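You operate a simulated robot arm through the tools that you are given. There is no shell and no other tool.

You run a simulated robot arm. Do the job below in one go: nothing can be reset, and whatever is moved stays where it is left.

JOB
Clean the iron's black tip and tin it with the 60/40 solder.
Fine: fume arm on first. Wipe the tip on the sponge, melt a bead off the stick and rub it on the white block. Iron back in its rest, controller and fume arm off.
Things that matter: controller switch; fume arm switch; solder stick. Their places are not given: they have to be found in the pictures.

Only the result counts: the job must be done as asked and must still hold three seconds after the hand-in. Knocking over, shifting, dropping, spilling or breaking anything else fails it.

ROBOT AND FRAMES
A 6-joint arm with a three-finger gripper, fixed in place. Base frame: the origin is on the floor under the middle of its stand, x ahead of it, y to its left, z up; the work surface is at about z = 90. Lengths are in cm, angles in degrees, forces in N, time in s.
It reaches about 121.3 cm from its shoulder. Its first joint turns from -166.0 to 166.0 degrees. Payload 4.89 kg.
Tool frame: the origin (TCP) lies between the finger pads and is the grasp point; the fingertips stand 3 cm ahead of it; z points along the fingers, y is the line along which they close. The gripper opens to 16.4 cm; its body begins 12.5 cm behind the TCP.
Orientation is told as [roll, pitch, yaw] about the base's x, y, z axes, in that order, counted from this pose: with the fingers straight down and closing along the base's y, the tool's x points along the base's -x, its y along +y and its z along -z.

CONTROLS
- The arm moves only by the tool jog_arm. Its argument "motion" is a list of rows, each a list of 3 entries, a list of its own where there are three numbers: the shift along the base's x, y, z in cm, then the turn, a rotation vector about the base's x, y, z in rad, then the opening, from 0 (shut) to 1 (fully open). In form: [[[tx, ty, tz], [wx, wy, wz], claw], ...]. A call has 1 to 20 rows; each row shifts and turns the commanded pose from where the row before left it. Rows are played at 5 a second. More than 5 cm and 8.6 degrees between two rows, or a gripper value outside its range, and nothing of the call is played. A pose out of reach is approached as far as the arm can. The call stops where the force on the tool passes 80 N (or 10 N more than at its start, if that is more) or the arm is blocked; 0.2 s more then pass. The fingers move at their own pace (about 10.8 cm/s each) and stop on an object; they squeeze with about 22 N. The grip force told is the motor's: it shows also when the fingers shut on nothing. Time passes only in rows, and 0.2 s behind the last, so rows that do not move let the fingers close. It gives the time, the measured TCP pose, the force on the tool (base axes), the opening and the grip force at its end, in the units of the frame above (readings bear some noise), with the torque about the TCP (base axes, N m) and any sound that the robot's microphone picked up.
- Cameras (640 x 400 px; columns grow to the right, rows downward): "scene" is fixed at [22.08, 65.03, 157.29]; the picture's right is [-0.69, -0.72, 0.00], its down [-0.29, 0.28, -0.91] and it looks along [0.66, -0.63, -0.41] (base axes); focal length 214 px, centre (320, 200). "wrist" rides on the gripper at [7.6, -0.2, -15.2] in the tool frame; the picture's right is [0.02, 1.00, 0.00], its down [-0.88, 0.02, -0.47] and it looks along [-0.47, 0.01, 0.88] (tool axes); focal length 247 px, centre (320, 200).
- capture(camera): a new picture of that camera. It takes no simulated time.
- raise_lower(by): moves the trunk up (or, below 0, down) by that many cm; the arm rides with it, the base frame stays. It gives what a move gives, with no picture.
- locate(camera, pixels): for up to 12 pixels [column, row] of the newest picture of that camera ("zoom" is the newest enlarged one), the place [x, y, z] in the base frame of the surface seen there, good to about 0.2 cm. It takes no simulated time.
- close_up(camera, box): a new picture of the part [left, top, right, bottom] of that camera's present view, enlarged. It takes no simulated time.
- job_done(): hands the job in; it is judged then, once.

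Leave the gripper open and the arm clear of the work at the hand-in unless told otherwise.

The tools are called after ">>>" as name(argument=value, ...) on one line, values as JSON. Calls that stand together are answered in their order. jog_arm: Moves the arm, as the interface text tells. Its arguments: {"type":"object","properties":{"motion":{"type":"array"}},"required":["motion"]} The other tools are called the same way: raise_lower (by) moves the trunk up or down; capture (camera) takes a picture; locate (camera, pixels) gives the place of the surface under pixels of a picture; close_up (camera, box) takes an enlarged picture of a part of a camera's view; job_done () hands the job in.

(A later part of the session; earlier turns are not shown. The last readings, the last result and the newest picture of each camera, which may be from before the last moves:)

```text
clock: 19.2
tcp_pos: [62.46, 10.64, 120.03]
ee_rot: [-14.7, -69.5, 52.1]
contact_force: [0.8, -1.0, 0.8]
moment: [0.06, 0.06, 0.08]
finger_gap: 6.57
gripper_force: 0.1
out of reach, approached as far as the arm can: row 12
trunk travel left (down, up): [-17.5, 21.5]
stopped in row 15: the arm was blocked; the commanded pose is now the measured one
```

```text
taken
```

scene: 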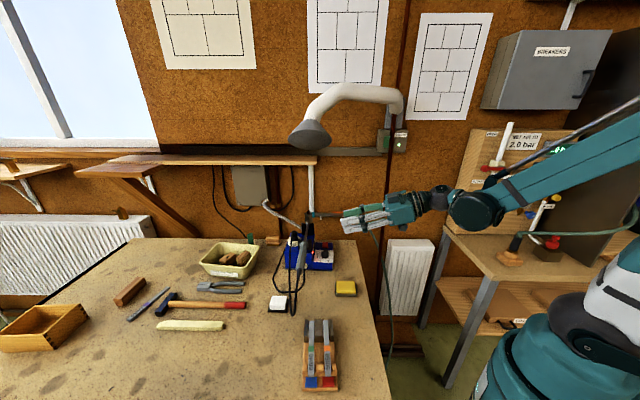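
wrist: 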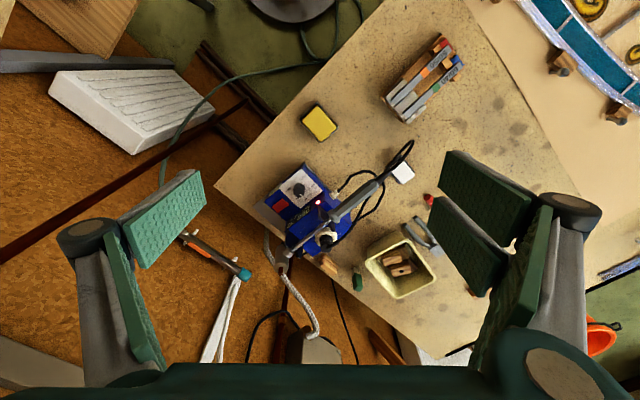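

The arm stopped short here: the tool reached only about yaw 36° and 20° below horizontal, so some joint is near a limit. I'll look closely at the arm's posture.

>>> close_up(camera="scene", box=[330, 90, 640, 400])

>>> capture(camera="wrist")

>>> locate(camera="scene", pixels=[[400, 205], [435, 200], [478, 210], [540, 185], [600, 155], [632, 130], [600, 260], [580, 330], [630, 290], [470, 200], [345, 222], [380, 215]])

```text
1.29 times, centred on (485, 245) of scene
```

zoom: 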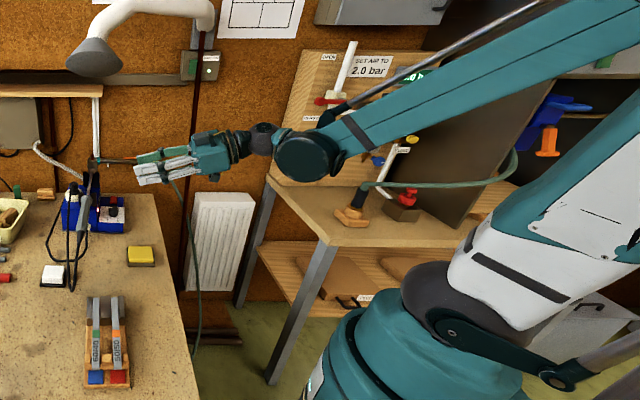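

```text
taken
```

wrist: 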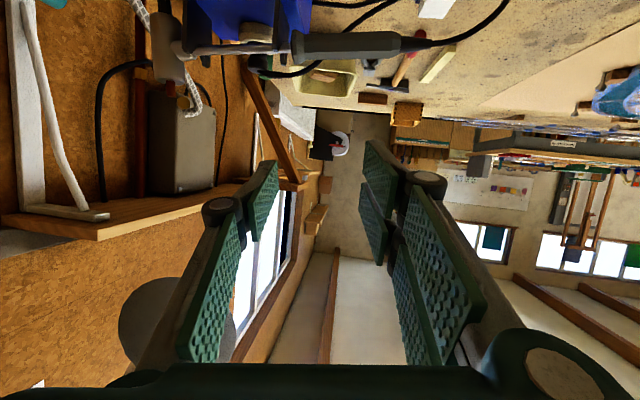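

```text
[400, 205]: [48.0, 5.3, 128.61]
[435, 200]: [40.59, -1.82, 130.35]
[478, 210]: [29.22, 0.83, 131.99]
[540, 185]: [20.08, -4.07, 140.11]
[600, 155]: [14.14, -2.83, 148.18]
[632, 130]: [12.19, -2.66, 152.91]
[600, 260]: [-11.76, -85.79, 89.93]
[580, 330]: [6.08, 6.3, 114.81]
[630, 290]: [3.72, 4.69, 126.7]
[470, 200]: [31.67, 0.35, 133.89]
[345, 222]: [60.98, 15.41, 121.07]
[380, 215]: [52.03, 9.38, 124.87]
```

The wrist joint sits about 36 cm behind the TCP, so I had it folded too close to the base. I'll move outward toward the handle (staying about 18 cm above it) while straightening, then do the roll of 82.5°.

>>> jog_arm(motion=[[[2.85, 2.62, 0.66], [0.0597, -0.0243, 0.028], 0.4], [[2.85, 2.62, 0.66], [0.0597, -0.0243, 0.028], 0.4], [[2.85, 2.62, 0.66], [0.0597, -0.0243, 0.028], 0.4], [[0, 0, 0], [0, 0, 0], 0.4]])

```text
clock: 20.2
tcp_pos: [70.83, 18.75, 122.2]
ee_rot: [0.1, -80.0, 42.4]
contact_force: [1.1, -0.3, 0.8]
moment: [0.01, -0.02, 0.15]
finger_gap: 6.56
gripper_force: 0.0
trunk travel left (down, up): [-17.5, 21.5]
```

The orientation now reads as wanted (pitch -80°, yaw 42.4°). Next is the 82.5° roll about the tool axis, in place.

>>> jog_arm(motion=[[[0, 0, 0], [0.1043, 0.0962, -0.0251], 0.4], [[0, 0, 0], [0.1043, 0.0962, -0.0251], 0.4], [[0, 0, 0], [0.1043, 0.0962, -0.0251], 0.4], [[0, 0, 0], [0.1043, 0.0962, -0.0251], 0.4], [[0, 0, 0], [0.1043, 0.0962, -0.0251], 0.4], [[0, 0, 0], [0.1043, 0.0962, -0.0251], 0.4], [[0, 0, 0], [0.1043, 0.0962, -0.0251], 0.4], [[0, 0, 0], [0.1043, 0.0962, -0.0251], 0.4], [[0, 0, 0], [0.1043, 0.0962, -0.0251], 0.4], [[0, 0, 0], [0.1043, 0.0962, -0.0251], 0.4]])

>>> capture(camera="wrist")

>>> capture(camera="scene")

```text
clock: 22.4
tcp_pos: [71.0, 18.61, 122.1]
ee_rot: [79.8, -7.2, -46.1]
contact_force: [0.0, 0.1, -0.1]
moment: [0.02, -0.05, -0.01]
finger_gap: 6.56
gripper_force: 0.1
trunk travel left (down, up): [-17.5, 21.5]
```

```text
taken
```

wrist: 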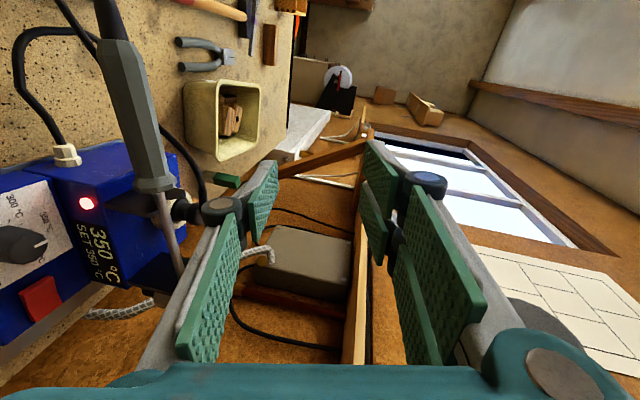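

```text
taken
```

scene: 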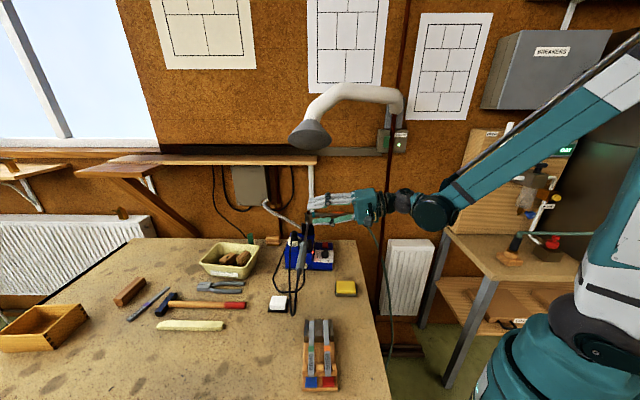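

Now the wrist view shows the iron side-on: base "up" is image right, and the handle runs from (115,45) to (158,190). I'll enlarge it and measure the handle edges for the vertical centre.

>>> close_up(camera="wrist", box=[60, 0, 240, 200])

>>> locate(camera="wrist", pixels=[[115, 60], [125, 60], [105, 60], [125, 100], [138, 100], [115, 100], [140, 150], [155, 150], [133, 150], [150, 183], [170, 230], [182, 265]])

```text
2.00 times, centred on (150, 100) of wrist
```

zoom: 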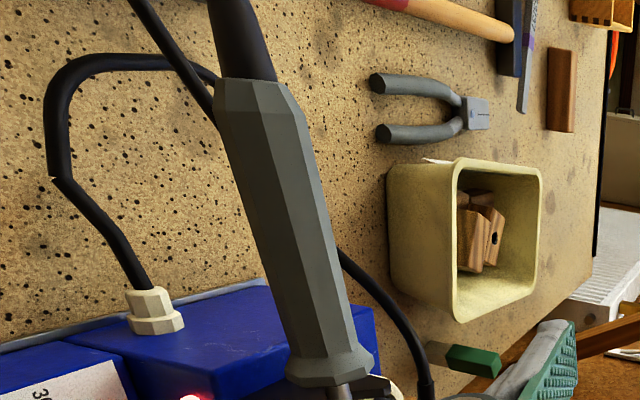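

```text
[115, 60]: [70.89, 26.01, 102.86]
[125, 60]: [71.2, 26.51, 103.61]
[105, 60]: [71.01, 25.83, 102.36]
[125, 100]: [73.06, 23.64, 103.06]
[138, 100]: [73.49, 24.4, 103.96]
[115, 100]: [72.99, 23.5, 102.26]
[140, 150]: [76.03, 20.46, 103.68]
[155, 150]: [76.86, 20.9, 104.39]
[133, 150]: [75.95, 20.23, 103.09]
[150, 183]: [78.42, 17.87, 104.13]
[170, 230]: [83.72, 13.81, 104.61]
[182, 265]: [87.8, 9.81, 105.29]
```

Handle centre refined: about (75.43,22.64,102.95), radius ≈1.2 cm. I'll back off along the approach line, descend to 13 cm short of the handle, and check.

>>> jog_arm(motion=[[[-2.5, -2.33, 0], [0, 0, 0], 0.4], [[-2.5, -2.33, 0], [0, 0, 0], 0.4], [[0, 0, -4.2], [0, 0, 0], 0.4], [[0, 0, -4.2], [0, 0, 0], 0.4], [[0, 0, -4.2], [0, 0, 0], 0.4], [[0, 0, -4.3], [0, 0, 0], 0.4], [[0, 0, 0], [0, 0, 0], 0.4]])

>>> capture(camera="wrist")

>>> capture(camera="scene")

```text
clock: 24.0
tcp_pos: [67.41, 13.64, 109.69]
ee_rot: [79.6, -7.3, -46.0]
contact_force: [0.6, -0.7, -0.4]
moment: [-0.02, 0.0, 0.03]
finger_gap: 6.52
gripper_force: 0.1
out of reach, approached as far as the arm can: row 5, 6
trunk travel left (down, up): [-17.5, 21.5]
```

```text
taken
```

wrist: 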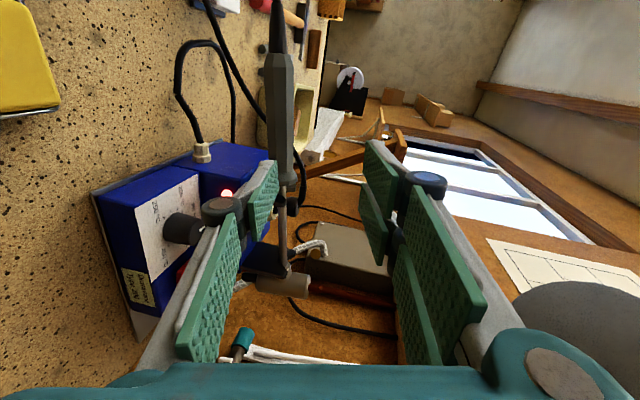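

```text
taken
```

scene: 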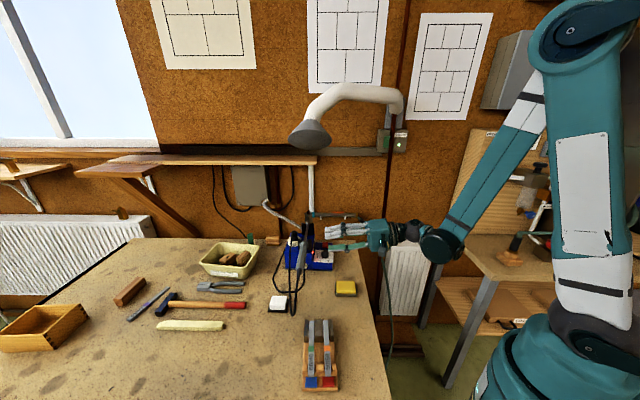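

The arm is at its fold limit again here (elbow fully bent). The picture will tell whether moving the trunk helps, so I'll look at the arm's posture in detail.

>>> close_up(camera="scene", box=[310, 200, 480, 300])

>>> locate(camera="scene", pixels=[[440, 243], [405, 230], [380, 235], [460, 215], [520, 110], [570, 30], [590, 100], [590, 200], [590, 270], [600, 345], [560, 340], [610, 320]])

```text
3.76 times, centred on (395, 250) of scene
```

zoom: 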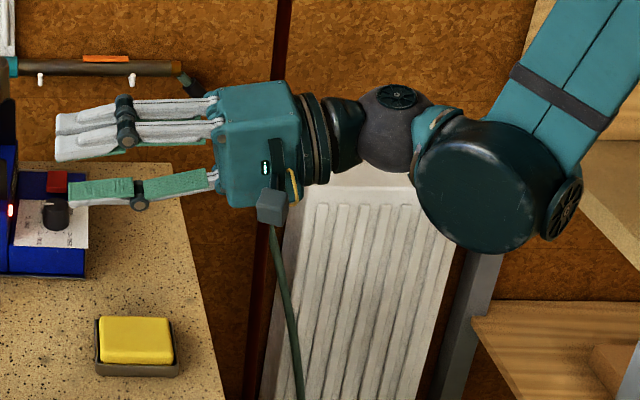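

```text
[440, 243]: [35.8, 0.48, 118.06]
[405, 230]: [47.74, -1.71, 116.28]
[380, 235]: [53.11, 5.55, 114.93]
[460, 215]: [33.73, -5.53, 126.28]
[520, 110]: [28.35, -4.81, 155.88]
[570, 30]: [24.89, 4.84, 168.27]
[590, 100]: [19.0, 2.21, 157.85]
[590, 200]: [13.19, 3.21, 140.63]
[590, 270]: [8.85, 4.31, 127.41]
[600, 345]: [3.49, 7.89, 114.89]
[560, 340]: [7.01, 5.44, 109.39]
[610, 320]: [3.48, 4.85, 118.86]
```

The forearm is folded right down. The arm just needs to be a few cm nearer the handle to be in reach. I'll shift 2 cm in x and y to see where the commanded pose stands.

>>> jog_arm(motion=[[[1, 1, 0], [0, 0, 0], 0.4], [[1, 1, 0], [0, 0, 0], 0.4], [[0, 0, 0], [0, 0, 0], 0.4]])

```text
clock: 24.8
tcp_pos: [69.21, 15.66, 109.83]
ee_rot: [79.9, -7.3, -46.1]
contact_force: [-0.6, -0.6, 0.0]
moment: [0.02, 0.01, -0.01]
finger_gap: 6.57
gripper_force: 0.2
trunk travel left (down, up): [-17.5, 21.5]
```

The commanded pose had been reset to the measured one. Now to the pre-grasp point 7 cm short of the handle at (70.35,17.97,104.2).

>>> jog_arm(motion=[[[0.57, 1.15, -2.83], [0, 0, 0], 0.4], [[0.57, 1.16, -2.83], [0, 0, 0], 0.4], [[0, 0, 0], [0, 0, 0], 0.4]])

>>> capture(camera="wrist")

>>> close_up(camera="scene", box=[270, 210, 400, 300])

```text
clock: 25.6
tcp_pos: [71.94, 18.0, 107.97]
ee_rot: [79.5, -7.4, -46.1]
contact_force: [0.3, -1.2, 0.7]
moment: [0.03, -0.01, 0.04]
finger_gap: 6.56
gripper_force: 0.0
out of reach, approached as far as the arm can: row 1, 2
trunk travel left (down, up): [-17.5, 21.5]
```

```text
taken
```

wrist: 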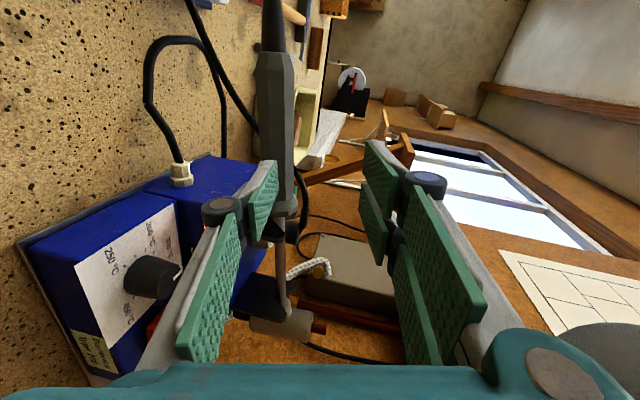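

```text
4.44 times, centred on (335, 255) of scene
```

zoom: 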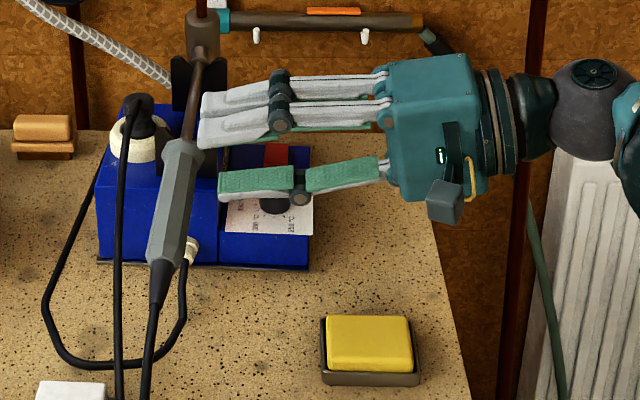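

The stop comes from the wrist bend (the forearm hangs nearly vertical). Lowering the trunk will flatten the forearm. I'll first raise the tool by 18 cm, then lower the trunk 17 cm.

>>> jog_arm(motion=[[[-0.5, -0.3, 4.5], [0, 0, 0], 0.4], [[-0.5, -0.3, 4.5], [0, 0, 0], 0.4], [[-0.5, -0.3, 4.5], [0, 0, 0], 0.4], [[-0.5, -0.3, 4.5], [0, 0, 0], 0.4], [[0, 0, 0], [0, 0, 0], 0.4]])

>>> raise_lower(by=-17)

>>> capture(camera="scene")

```text
clock: 26.8
tcp_pos: [69.93, 16.87, 125.9]
ee_rot: [79.9, -7.4, -46.1]
contact_force: [-0.6, 0.5, -0.6]
moment: [-0.01, 0.04, -0.06]
finger_gap: 6.57
gripper_force: 0.1
trunk travel left (down, up): [-17.5, 21.5]
```

```text
clock: 28.7
tcp_pos: [70.01, 16.82, 108.91]
ee_rot: [79.8, -7.3, -46.1]
contact_force: [-0.3, 0.4, 0.4]
moment: [0.0, 0.0, -0.02]
finger_gap: 6.55
gripper_force: 0.0
trunk travel left (down, up): [-0.5, 38.5]
```

```text
taken
```

scene: 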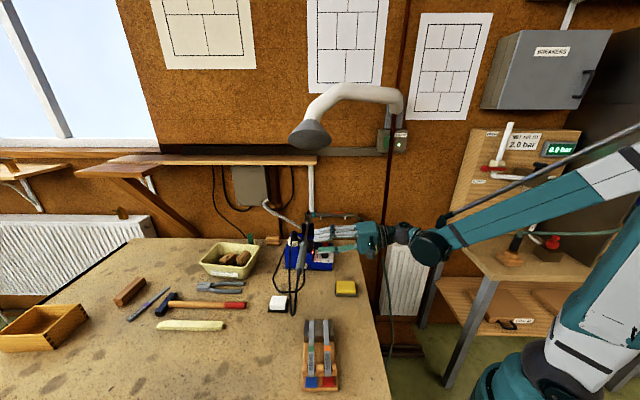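

The forearm is much flatter now. Moving to pre-grasp (70.35,17.97,104.2).

>>> jog_arm(motion=[[[0.17, 0.58, -2.37], [0, 0, 0], 0.4], [[0.17, 0.57, -2.37], [0, 0, 0], 0.4], [[0, 0, 0], [0, 0, 0], 0.4]])

>>> capture(camera="wrist")

>>> close_up(camera="scene", box=[270, 210, 400, 300])

```text
clock: 29.5
tcp_pos: [70.26, 17.77, 104.15]
ee_rot: [79.7, -7.3, -46.0]
contact_force: [-0.5, 0.3, -0.2]
moment: [-0.04, 0.01, 0.01]
finger_gap: 6.56
gripper_force: 0.0
trunk travel left (down, up): [-0.5, 38.5]
```

```text
taken
```

wrist: 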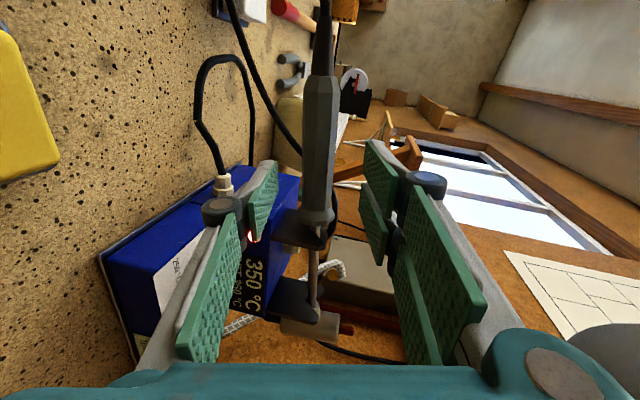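

```text
4.44 times, centred on (335, 255) of scene
```

zoom: 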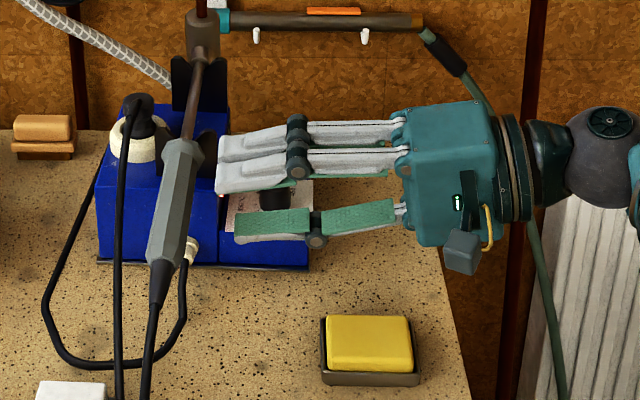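

The handle lies midway between the lower finger (image x≈270) and the upper pair (x≈365). Advancing 7 cm so the handle sits at the grasp point, still open.

>>> jog_arm(motion=[[[1.29, 1.21, -0.3], [0, 0, 0], 0.4], [[1.29, 1.21, -0.3], [0, 0, 0], 0.4], [[1.29, 1.21, -0.3], [0, 0, 0], 0.4], [[1.29, 1.21, -0.3], [0, 0, 0], 0.4], [[0, 0, 0], [0, 0, 0], 0.4]])

>>> capture(camera="wrist")

>>> close_up(camera="scene", box=[270, 210, 400, 300])

```text
clock: 30.7
tcp_pos: [75.36, 22.74, 102.95]
ee_rot: [79.8, -7.3, -46.0]
contact_force: [-0.1, -0.3, -0.2]
moment: [-0.03, 0.01, -0.04]
finger_gap: 6.56
gripper_force: 0.1
trunk travel left (down, up): [-0.5, 38.5]
```

```text
taken
```

wrist: 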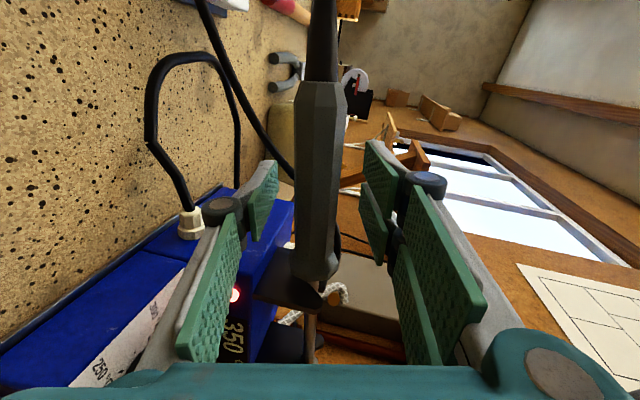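

```text
4.44 times, centred on (335, 255) of scene
```

zoom: 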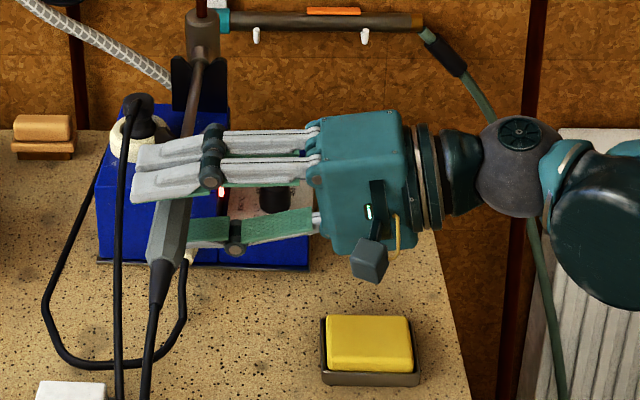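

The handle is centred between the pads. Closing the gripper in place.

>>> jog_arm(motion=[[[0, 0, 0], [0, 0, 0], 0.25], [[0, 0, 0], [0, 0, 0], 0.15], [[0, 0, 0], [0, 0, 0], 0.1], [[0, 0, 0], [0, 0, 0], 0], [[0, 0, 0], [0, 0, 0], 0], [[0, 0, 0], [0, 0, 0], 0]])

>>> capture(camera="wrist")

>>> close_up(camera="scene", box=[270, 210, 400, 300])

```text
clock: 32.1
tcp_pos: [75.5, 22.66, 102.86]
ee_rot: [79.7, -7.2, -46.1]
contact_force: [0.5, 0.0, 1.0]
moment: [0.43, 0.43, 0.0]
finger_gap: 3.13
gripper_force: 21.8
trunk travel left (down, up): [-0.5, 38.5]
```

```text
taken
```

wrist: 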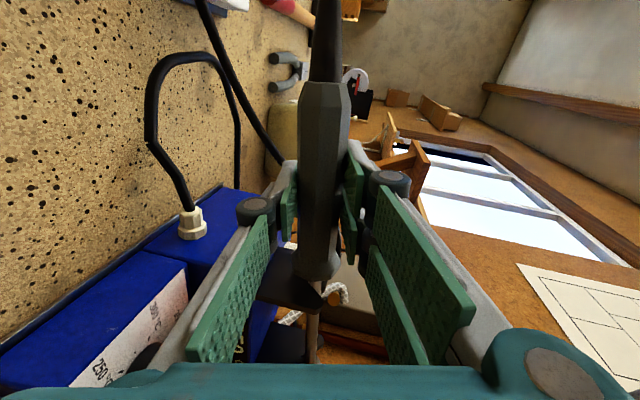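

```text
4.44 times, centred on (335, 255) of scene
```

zoom: 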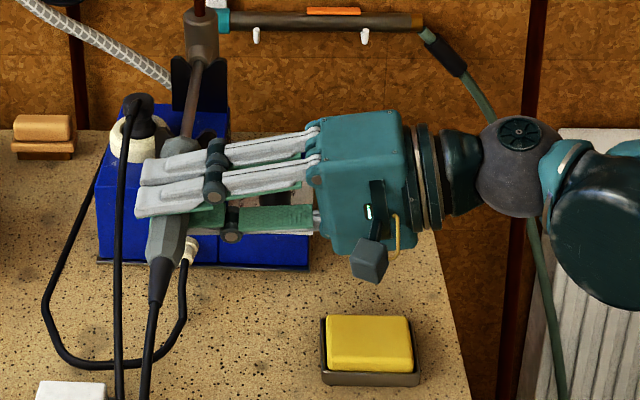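

The handle is held (gap 3.13 cm, 22 N). The rest pose to come back to is TCP (75.5,22.66,102.86), rotation [79.7,-7.2,-46.1]. Lifting straight up 10 cm, staying under the hood.

>>> jog_arm(motion=[[[0, 0, 0.5], [0, 0, 0], 0], [[0, 0, 1], [0, 0, 0], 0], [[0, 0, 1.5], [0, 0, 0], 0], [[0, 0, 2], [0, 0, 0], 0], [[0, 0, 2.5], [0, 0, 0], 0], [[0, 0, 2.5], [0, 0, 0], 0], [[0, 0, 0], [0, 0, 0], 0]])

>>> capture(camera="wrist")

>>> capture(camera="scene")

>>> close_up(camera="scene", box=[260, 180, 390, 270])

```text
clock: 33.7
tcp_pos: [75.57, 22.49, 113.02]
ee_rot: [79.8, -7.3, -46.1]
contact_force: [0.2, 1.2, -5.0]
moment: [0.49, 0.43, 0.03]
finger_gap: 3.05
gripper_force: 21.2
trunk travel left (down, up): [-0.5, 38.5]
```

```text
taken
```

wrist: 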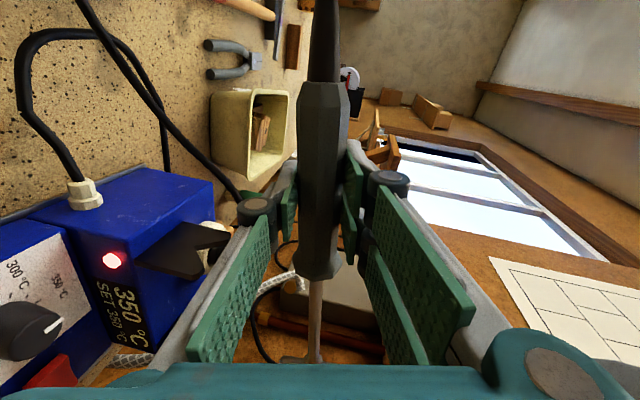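

```text
taken
```

scene: 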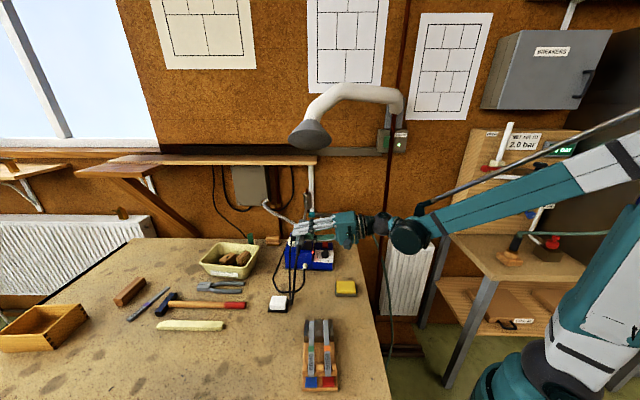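

```text
4.44 times, centred on (325, 225) of scene
```

zoom: 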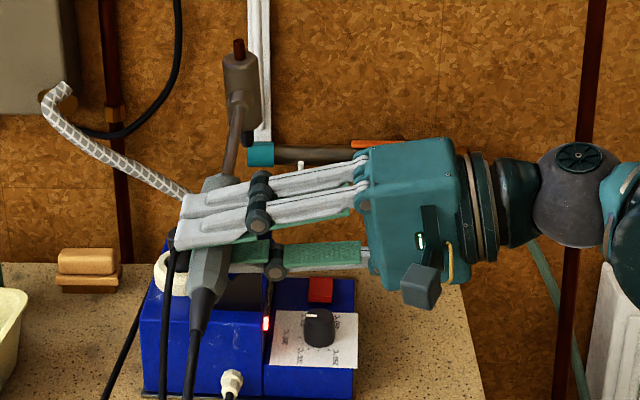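

The iron is lifted (about 5 N). I'll measure the bit, barrel and shaft in this pose to fix the tip in the tool frame.

>>> locate(camera="zoom", pixels=[[238, 40], [239, 48], [239, 56], [230, 68], [252, 66], [240, 75], [241, 90], [243, 110], [253, 118], [236, 130], [230, 155], [208, 260]])

>>> close_up(camera="scene", box=[295, 180, 325, 220])

```text
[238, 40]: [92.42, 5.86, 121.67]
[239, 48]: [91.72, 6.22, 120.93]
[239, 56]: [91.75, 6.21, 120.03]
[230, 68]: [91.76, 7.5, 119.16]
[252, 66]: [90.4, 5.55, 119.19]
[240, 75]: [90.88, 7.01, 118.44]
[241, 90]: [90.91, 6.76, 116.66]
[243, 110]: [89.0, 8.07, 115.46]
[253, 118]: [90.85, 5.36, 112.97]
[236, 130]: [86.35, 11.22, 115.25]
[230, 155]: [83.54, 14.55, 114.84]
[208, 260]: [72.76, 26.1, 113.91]
```

```text
10.00 times, centred on (310, 200) of scene
```

zoom: 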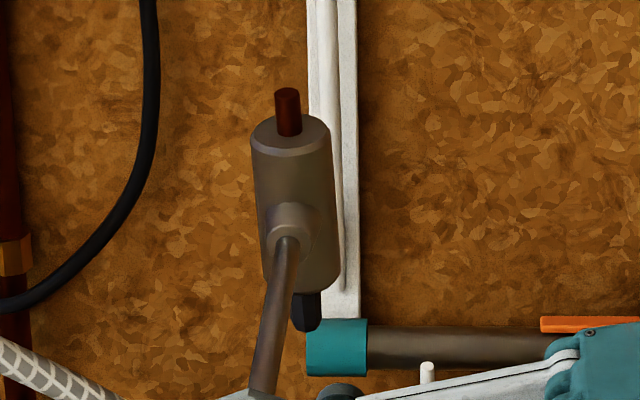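

Important: the 10x view shows a black tip projecting below the barrel at zoom (307,312). So the working tip points down, the brown stub on top is just the rod's other end, and no flip is needed. Measuring that black tip now.

>>> locate(camera="zoom", pixels=[[305, 300], [305, 312], [306, 325], [298, 322], [314, 322], [290, 285], [320, 280], [285, 100], [290, 240], [270, 350], [255, 160], [330, 150]])

>>> close_up(camera="scene", box=[302, 200, 322, 216])

```text
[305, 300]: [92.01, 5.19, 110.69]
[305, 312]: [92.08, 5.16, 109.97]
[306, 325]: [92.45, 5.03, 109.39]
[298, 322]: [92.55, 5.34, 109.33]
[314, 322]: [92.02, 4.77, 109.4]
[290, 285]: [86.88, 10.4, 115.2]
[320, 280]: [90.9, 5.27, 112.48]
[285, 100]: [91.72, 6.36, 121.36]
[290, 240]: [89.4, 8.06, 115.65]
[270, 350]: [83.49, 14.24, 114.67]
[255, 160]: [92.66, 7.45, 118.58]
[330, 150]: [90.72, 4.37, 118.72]
```

```text
16.00 times, centred on (312, 208) of scene
```

zoom: 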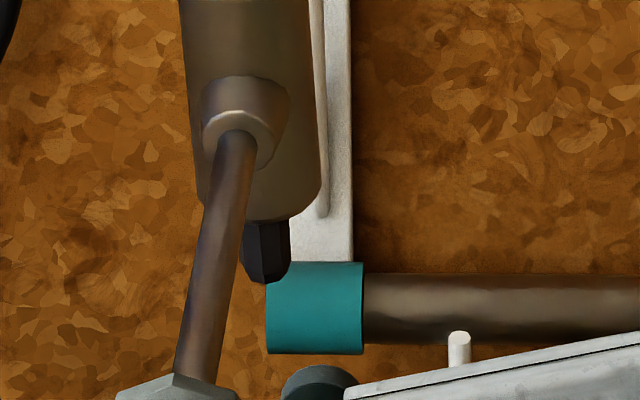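

The black tip's end is at about (92.5,4.9,109.2) for TCP (75.57,22.49,113.02), i.e. tool frame (-23.9,-6.8,1.2). So the iron can be used as held, only tilted head-down about 22° for clearance. Next I'll swing the tool yaw from 43° to -10° while moving toward the sponge side, at tip height ≈114, above everything.

>>> jog_arm(motion=[[[0, 0, 1.5], [0, 0, 0], 0], [[-0.95, 1.05, 0.4], [0, 0, -0.0925], 0], [[-0.95, 1.05, 0.4], [0, 0, -0.0925], 0], [[-0.95, 1.05, 0.4], [0, 0, -0.0925], 0], [[-0.95, 1.05, 0.4], [0, 0, -0.0925], 0], [[-0.95, 1.05, 0.4], [0, 0, -0.0925], 0], [[-0.95, 1.05, 0.4], [0, 0, -0.0925], 0], [[-0.95, 1.05, 0.4], [0, 0, -0.0925], 0], [[-0.95, 1.05, 0.4], [0, 0, -0.0925], 0], [[-0.95, 1.05, 0.4], [0, 0, -0.0925], 0], [[-0.95, 1.05, 0.4], [0, 0, -0.0925], 0], [[0, 0, 0], [0, 0, 0], 0]])

>>> capture(camera="scene")

>>> capture(camera="wrist")

```text
clock: 36.3
tcp_pos: [66.67, 32.4, 117.25]
ee_rot: [78.4, -7.2, -95.3]
contact_force: [-0.1, 0.2, -3.6]
moment: [0.66, 0.02, 0.07]
finger_gap: 3.05
gripper_force: 21.9
out of reach, approached as far as the arm can: row 5, 6
trunk travel left (down, up): [-0.5, 38.5]
```

```text
taken
```

scene: 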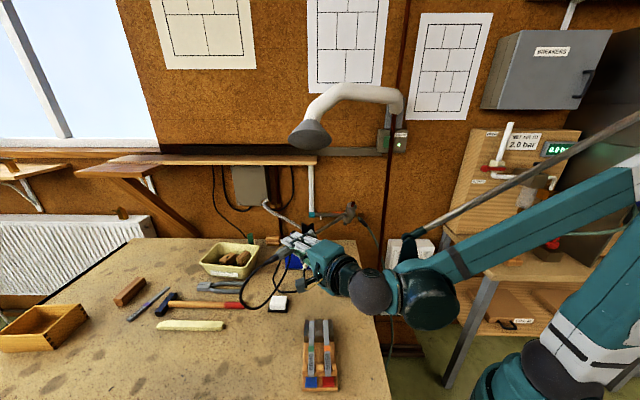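

```text
taken
```

wrist: 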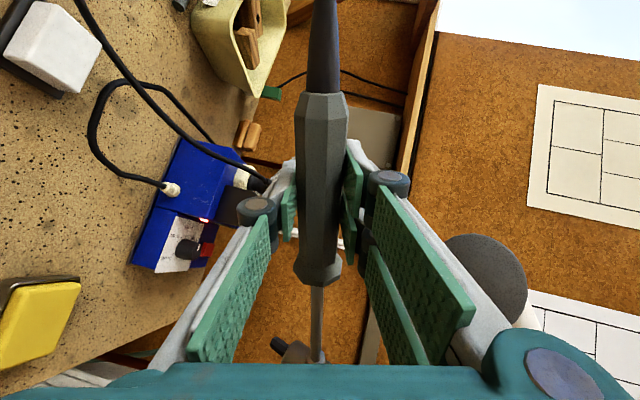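

The swing ended at tool yaw -6.8° (some rows were clipped, but everything is clear). The wrist view shows the sponge at lower left and the head at the bottom edge. Next I'll roll the tool +29° so the head tilts down 22°, staying at TCP z≈117.

>>> jog_arm(motion=[[[-0.6, 0.36, 0.2], [0.124, -0.0147, -0.0254], 0], [[-0.6, 0.36, 0.2], [0.124, -0.0147, -0.0254], 0], [[-0.6, 0.36, 0.2], [0.124, -0.0147, -0.0254], 0], [[-0.6, 0.36, 0.2], [0.124, -0.0147, -0.0254], 0], [[-0.7, 0.36, 0], [0, 0, 0], 0], [[0, 0, 0], [0, 0, 0], 0]])

>>> capture(camera="wrist")

>>> capture(camera="scene")

```text
clock: 37.7
tcp_pos: [67.08, 31.32, 117.85]
ee_rot: [74.1, 5.9, -96.5]
contact_force: [0.5, -0.3, -4.2]
moment: [0.61, -0.05, 0.0]
finger_gap: 3.03
gripper_force: 22.1
out of reach, approached as far as the arm can: row 2, 3, 4
trunk travel left (down, up): [-0.5, 38.5]
```

```text
taken
```

wrist: 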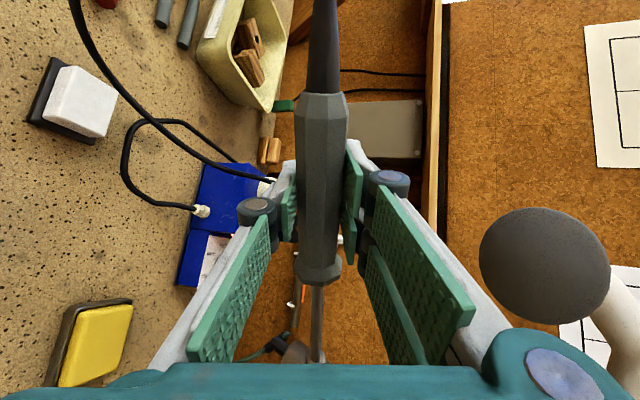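

```text
taken
```

scene: 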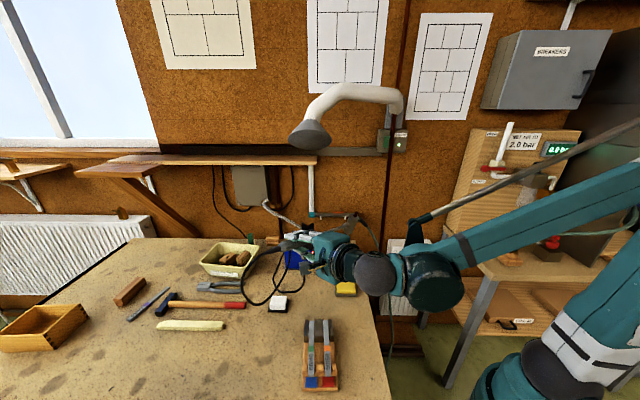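

The roll stopped at about 6° head-down and δ≈16°, so some wrist joint seems to be at its limit. I'll move outward to an easier spot (still high) and try a further roll, to see whether it is the roll joint itself.

>>> jog_arm(motion=[[[2, 2, 1], [0, 0, 0], 0], [[2, 2, 1], [0, 0, 0], 0], [[2, 2, 1], [0, 0, 0], 0], [[0, 0, 0], [0, 0, 0], 0]])

>>> jog_arm(motion=[[[0, 0, 0], [0.0959, -0.0081, -0.0273], 0], [[0, 0, 0], [0.0959, -0.0081, -0.0273], 0], [[0, 0, 0], [0, 0, 0], 0]])

>>> capture(camera="scene")

```text
clock: 38.7
tcp_pos: [72.82, 37.24, 120.7]
ee_rot: [74.1, 5.8, -96.4]
contact_force: [-0.8, -0.9, -3.4]
moment: [0.63, -0.06, 0.06]
finger_gap: 3.09
gripper_force: 21.8
trunk travel left (down, up): [-0.5, 38.5]
```

```text
clock: 39.5
tcp_pos: [73.42, 36.51, 120.86]
ee_rot: [72.9, 7.6, -96.5]
contact_force: [0.0, -0.1, -3.9]
moment: [0.63, -0.04, 0.02]
finger_gap: 3.07
gripper_force: 22.2
out of reach, approached as far as the arm can: row 1, 2
trunk travel left (down, up): [-0.5, 38.5]
```

```text
taken
```

scene: 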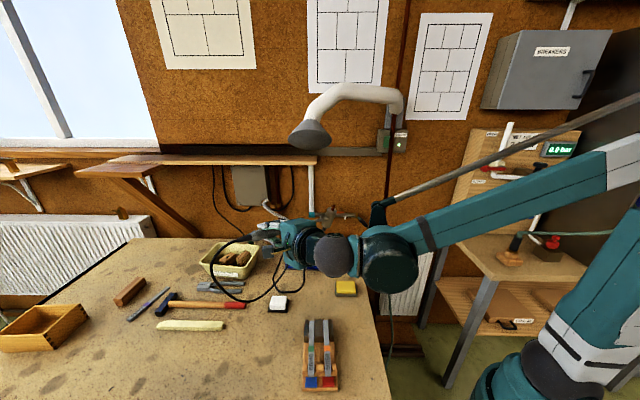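

The roll joint itself is at its stop in this hand position, so for real working room I need to hold the handle with the hand rolled the other way. I'll put the iron back in its rest first, starting by swinging back to above the rest at the same orientation as when I picked it up.

>>> jog_arm(motion=[[[0.208, -1.385, 0], [-0.02135, -0.02059, 0.08733], 0], [[0.208, -1.385, 0], [-0.02135, -0.02059, 0.08733], 0], [[0.208, -1.385, 0], [-0.02135, -0.02059, 0.08733], 0], [[0.208, -1.385, 0], [-0.02135, -0.02059, 0.08733], 0], [[0.208, -1.385, 0], [-0.02135, -0.02059, 0.08733], 0], [[0.208, -1.385, 0], [-0.02135, -0.02059, 0.08733], 0], [[0.208, -1.385, 0], [-0.02135, -0.02059, 0.08733], 0], [[0.208, -1.385, 0], [-0.02135, -0.02059, 0.08733], 0], [[0.208, -1.385, 0], [-0.02135, -0.02059, 0.08733], 0], [[0.208, -1.385, 0], [-0.02135, -0.02059, 0.08733], 0], [[0, 0, 0], [0, 0, 0], 0]])

>>> capture(camera="scene")

```text
clock: 41.9
tcp_pos: [75.53, 23.48, 120.16]
ee_rot: [80.1, -7.4, -46.1]
contact_force: [0.7, 0.3, -3.0]
moment: [0.4, 0.43, -0.12]
finger_gap: 3.06
gripper_force: 22.1
out of reach, approached as far as the arm can: row 6, 7
trunk travel left (down, up): [-0.5, 38.5]
```

```text
taken
```

scene: 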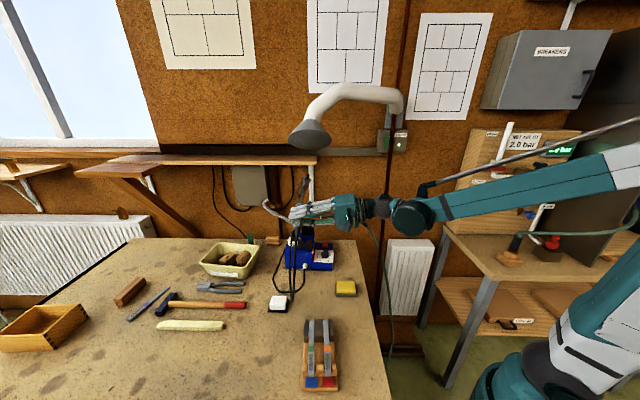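

I'm back over the rest with matching orientation. Lining up x, y and lowering to z≈107, then checking before seating.

>>> jog_arm(motion=[[[-0.03, -0.82, -1], [0, 0, 0], 0], [[0, 0, -3], [0, 0, 0], 0], [[0, 0, -3], [0, 0, 0], 0], [[0, 0, -3], [0, 0, 0], 0], [[0, 0, -3], [0, 0, 0], 0], [[0, 0, 0], [0, 0, 0], 0]])

>>> close_up(camera="scene", box=[270, 200, 380, 280])

>>> capture(camera="wrist")

```text
clock: 43.3
tcp_pos: [75.66, 22.74, 107.44]
ee_rot: [79.9, -7.4, -46.1]
contact_force: [-0.6, 0.1, -3.7]
moment: [0.4, 0.49, -0.04]
finger_gap: 3.04
gripper_force: 22.2
trunk travel left (down, up): [-0.5, 38.5]
```

```text
5.00 times, centred on (325, 240) of scene
```

zoom: 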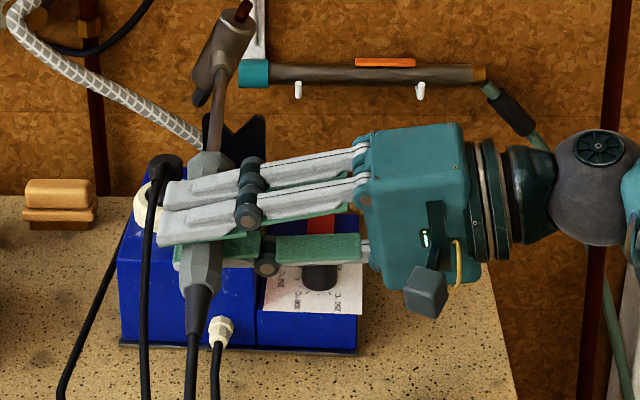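

```text
taken
```

wrist: 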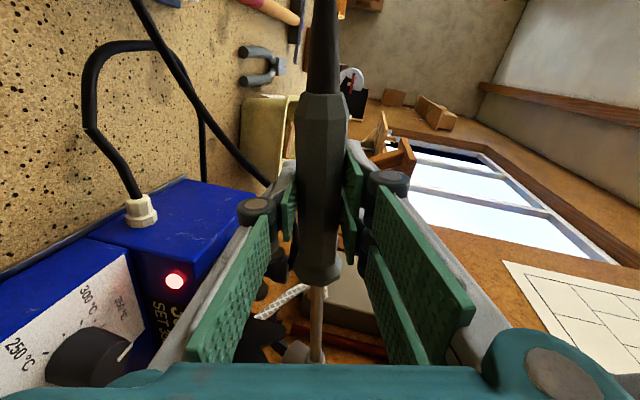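

The iron has rolled in the grip: the barrel now leans (rod top toward the gripper, tip away). I'll measure how much before trying to seat it.

>>> close_up(camera="scene", box=[295, 195, 335, 225])

>>> close_up(camera="scene", box=[300, 198, 330, 223])

```text
13.33 times, centred on (315, 210) of scene
```

zoom: 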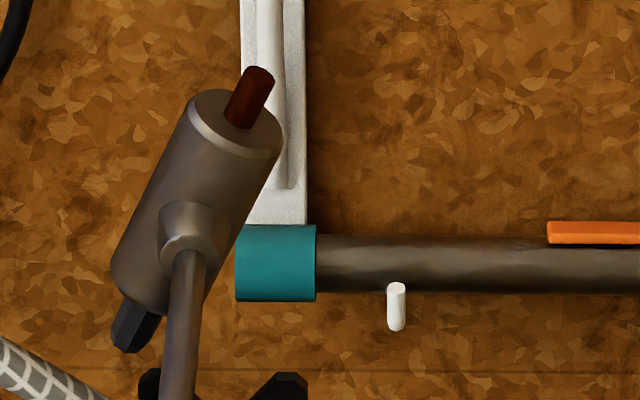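

```text
16.00 times, centred on (315, 210) of scene
```

zoom: 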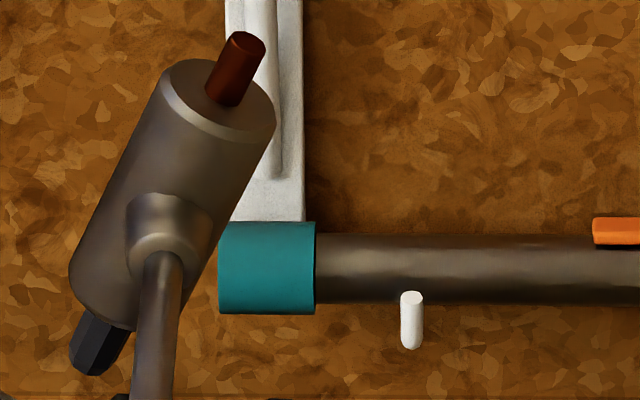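

>>> locate(camera="zoom", pixels=[[245, 45], [230, 85], [180, 75], [262, 125], [170, 140], [115, 240], [90, 285], [130, 315], [95, 340], [85, 365], [155, 255], [155, 330]])

```text
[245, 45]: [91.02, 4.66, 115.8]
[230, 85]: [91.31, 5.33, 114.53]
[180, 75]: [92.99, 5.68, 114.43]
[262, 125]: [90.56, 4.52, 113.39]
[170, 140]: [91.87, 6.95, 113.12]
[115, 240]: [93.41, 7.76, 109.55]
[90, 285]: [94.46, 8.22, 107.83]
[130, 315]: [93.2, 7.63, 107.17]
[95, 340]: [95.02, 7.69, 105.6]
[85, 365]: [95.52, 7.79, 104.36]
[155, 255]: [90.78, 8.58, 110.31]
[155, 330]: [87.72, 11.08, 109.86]
```

The iron leans about 25° around its own axis (tip toward +l). I need to know whether it creeps under its own weight or slipped during the fast swing, so I'll hold still for 2 s and measure again.

>>> jog_arm(motion=[[[0, 0, 0], [0, 0, 0], 0], [[0, 0, 0], [0, 0, 0], 0], [[0, 0, 0], [0, 0, 0], 0], [[0, 0, 0], [0, 0, 0], 0], [[0, 0, 0], [0, 0, 0], 0], [[0, 0, 0], [0, 0, 0], 0], [[0, 0, 0], [0, 0, 0], 0], [[0, 0, 0], [0, 0, 0], 0], [[0, 0, 0], [0, 0, 0], 0], [[0, 0, 0], [0, 0, 0], 0]])

>>> close_up(camera="scene", box=[300, 198, 330, 223])

>>> locate(camera="zoom", pixels=[[245, 45], [85, 365]])

```text
clock: 45.5
tcp_pos: [75.63, 22.74, 107.39]
ee_rot: [79.9, -7.4, -46.2]
contact_force: [0.0, -0.6, -4.0]
moment: [0.42, 0.44, 0.0]
finger_gap: 3.04
gripper_force: 21.9
trunk travel left (down, up): [-0.5, 38.5]
```

```text
16.00 times, centred on (315, 210) of scene
```

zoom: 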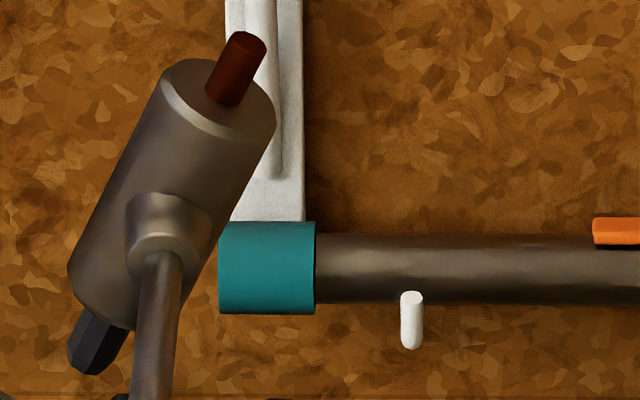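

```text
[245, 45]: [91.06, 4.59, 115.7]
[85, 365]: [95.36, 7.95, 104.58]
```

It holds steady when still, so it slipped during the jerky, limit-hitting swing; I'll move more gently from now on. To set it down upright, I'll turn the hand about the handle axis by 25° (fingers pointing further down), which brings the head vertical again.

>>> jog_arm(motion=[[[0, 0, 0], [-0.0381, 0.0396, -0.007], 0], [[0, 0, 0], [-0.0381, 0.0396, -0.007], 0], [[0, 0, 0], [-0.0381, 0.0396, -0.007], 0], [[0, 0, 0], [-0.0381, 0.0396, -0.007], 0], [[0, 0, 0], [-0.0381, 0.0396, -0.007], 0], [[0, 0, 0], [-0.0381, 0.0396, -0.007], 0], [[0, 0, 0], [-0.0381, 0.0396, -0.007], 0], [[0, 0, 0], [-0.0381, 0.0396, -0.007], 0], [[0, 0, 0], [0, 0, 0], 0]])

>>> close_up(camera="scene", box=[290, 195, 340, 235])

>>> close_up(camera="scene", box=[270, 200, 380, 280])

```text
clock: 47.5
tcp_pos: [75.61, 22.8, 107.39]
ee_rot: [54.4, -7.4, -46.0]
contact_force: [0.6, 0.0, -4.9]
moment: [0.42, 0.44, 0.01]
finger_gap: 3.02
gripper_force: 22.3
trunk travel left (down, up): [-0.5, 38.5]
```

```text
10.00 times, centred on (315, 215) of scene
```

zoom: 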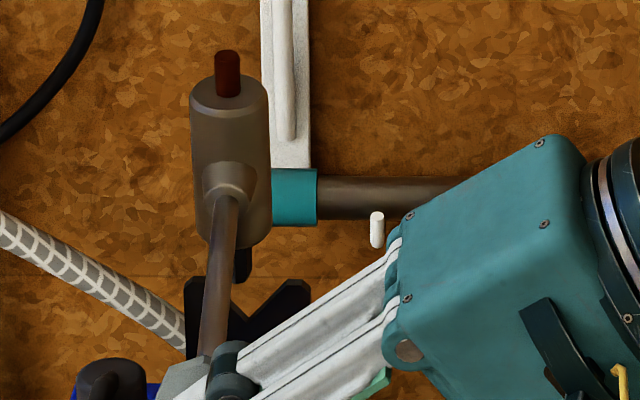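

```text
5.00 times, centred on (325, 240) of scene
```

zoom: 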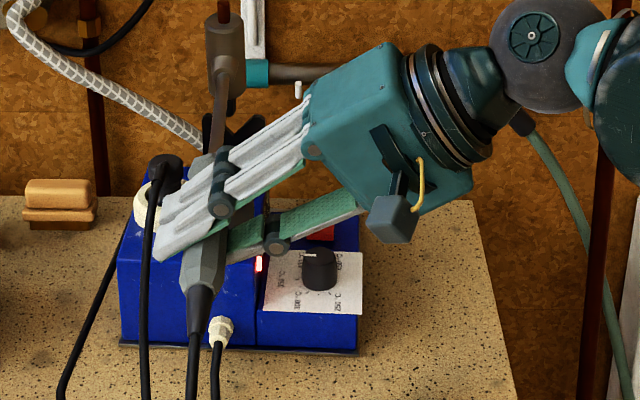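

The head is upright again. I'll measure rod, tip and shaft to align with the forks before lowering.

>>> close_up(camera="scene", box=[290, 195, 340, 235])

>>> locate(camera="zoom", pixels=[[228, 65], [228, 85], [205, 100], [255, 100], [240, 265], [240, 280], [225, 210], [220, 250], [215, 300], [210, 340], [190, 285], [295, 290]])

```text
10.00 times, centred on (315, 215) of scene
```

zoom: 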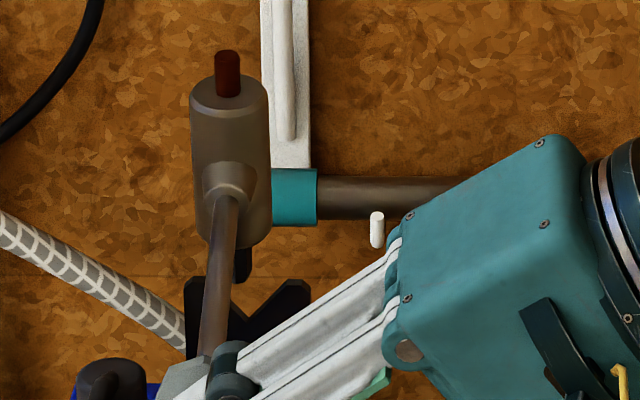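

```text
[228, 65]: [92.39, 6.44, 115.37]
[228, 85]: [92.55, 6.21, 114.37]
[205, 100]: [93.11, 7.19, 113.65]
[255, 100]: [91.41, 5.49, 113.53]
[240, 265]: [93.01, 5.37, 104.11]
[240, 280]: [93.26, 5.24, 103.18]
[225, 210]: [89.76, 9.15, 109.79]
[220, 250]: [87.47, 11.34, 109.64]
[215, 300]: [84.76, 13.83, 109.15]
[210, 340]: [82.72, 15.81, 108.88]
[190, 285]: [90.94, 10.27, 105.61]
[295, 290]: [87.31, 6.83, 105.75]
```

The shaft is about 2° off in yaw and 0.15 cm to the left. I'll correct that and lower in gentle steps. The forks are V-shaped and will centre it.

>>> jog_arm(motion=[[[-0.06, -0.05, -0.5], [0, 0, -0.0175], 0], [[-0.05, -0.05, -0.8], [0, 0, -0.0175], 0], [[0, 0, -1], [0, 0, 0], 0], [[0, 0, -0.8], [0, 0, 0], 0], [[0, 0, -0.5], [0, 0, 0], 0], [[0, 0, -0.3], [0, 0, 0], 0], [[0, 0, 0], [0, 0, 0], 0]])

>>> close_up(camera="scene", box=[280, 205, 340, 250])

```text
clock: 49.1
tcp_pos: [75.36, 22.53, 103.52]
ee_rot: [54.5, -7.4, -48.1]
contact_force: [0.2, -0.9, -4.3]
moment: [0.48, 0.47, -0.02]
finger_gap: 3.02
gripper_force: 21.6
trunk travel left (down, up): [-0.5, 38.5]
```

```text
8.89 times, centred on (310, 228) of scene
```

zoom: 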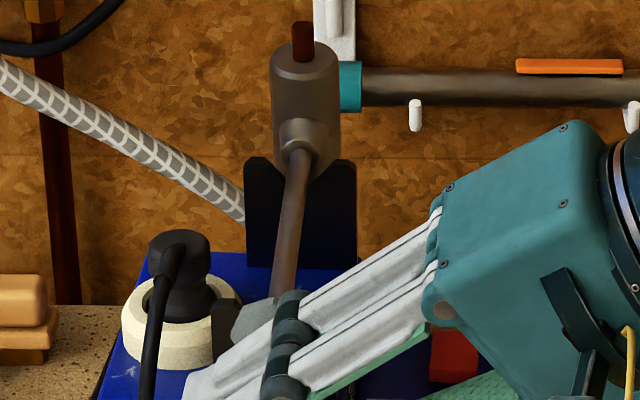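

The shaft is between the fork prongs. Lowering in 0.2 cm steps until the weight comes off.

>>> jog_arm(motion=[[[0, 0, -0.2], [0, 0, 0], 0], [[0, 0, -0.2], [0, 0, 0], 0], [[0, 0, 0], [0, 0, 0], 0]])

>>> jog_arm(motion=[[[0, 0, -0.15], [0, 0, 0], 0], [[0, 0, 0], [0, 0, 0], 0]])

```text
clock: 49.9
tcp_pos: [75.2, 22.61, 103.15]
ee_rot: [54.5, -7.4, -48.0]
contact_force: [-0.4, -0.3, -4.6]
moment: [0.44, 0.49, 0.0]
finger_gap: 3.02
gripper_force: 21.8
trunk travel left (down, up): [-0.5, 38.5]
```

```text
clock: 50.5
tcp_pos: [75.23, 22.62, 102.92]
ee_rot: [54.5, -7.4, -48.0]
contact_force: [-0.1, -0.3, -3.6]
moment: [0.33, 0.24, -0.1]
finger_gap: 3.01
gripper_force: 21.7
trunk travel left (down, up): [-0.5, 38.5]
```

The moment is dropping, so the shaft is starting to touch the forks. A bit more.

>>> jog_arm(motion=[[[0, 0, -0.15], [0, 0, 0], 0], [[0, 0, 0], [0, 0, 0], 0]])

>>> jog_arm(motion=[[[0, 0, -0.1], [0, 0, 0], 0], [[0, 0, 0], [0, 0, 0], 0]])

>>> close_up(camera="scene", box=[280, 205, 340, 250])

>>> capture(camera="wrist")

```text
clock: 51.1
tcp_pos: [75.27, 22.77, 102.87]
ee_rot: [54.6, -7.4, -48.1]
contact_force: [11.4, 1.3, 13.8]
moment: [-0.83, -0.83, 0.05]
finger_gap: 3.02
gripper_force: 22.1
trunk travel left (down, up): [-0.5, 38.5]
```

```text
clock: 51.7
tcp_pos: [75.19, 22.7, 102.48]
ee_rot: [54.6, -7.5, -48.0]
contact_force: [6.9, 7.8, 16.9]
moment: [-0.9, -0.82, 0.5]
finger_gap: 3.09
gripper_force: 21.6
trunk travel left (down, up): [-0.5, 38.5]
```

```text
8.89 times, centred on (310, 228) of scene
```

zoom: 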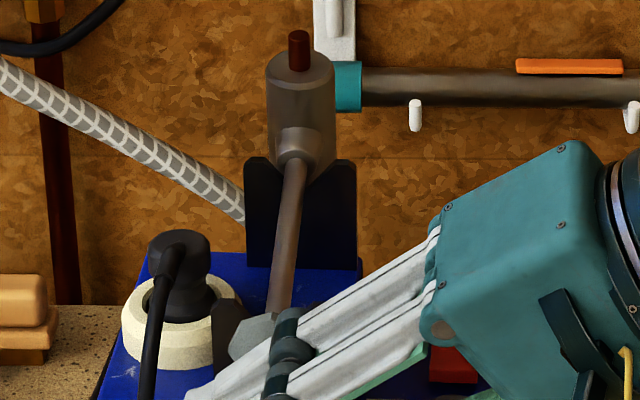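

```text
taken
```

wrist: 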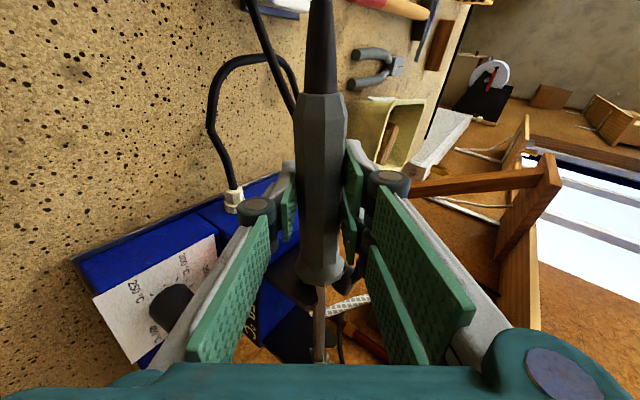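

It's seated, with about 17 N of over-press. I'll ease up slightly, then open the fingers.

>>> jog_arm(motion=[[[0, 0, 0.12], [0, 0, 0], 0], [[0, 0, 0], [0, 0, 0], 0]])

```text
clock: 52.3
tcp_pos: [75.32, 22.76, 102.84]
ee_rot: [54.5, -7.3, -48.0]
contact_force: [2.1, 9.2, 3.5]
moment: [-0.25, -0.24, 0.4]
finger_gap: 3.02
gripper_force: 22.3
trunk travel left (down, up): [-0.5, 38.5]
```

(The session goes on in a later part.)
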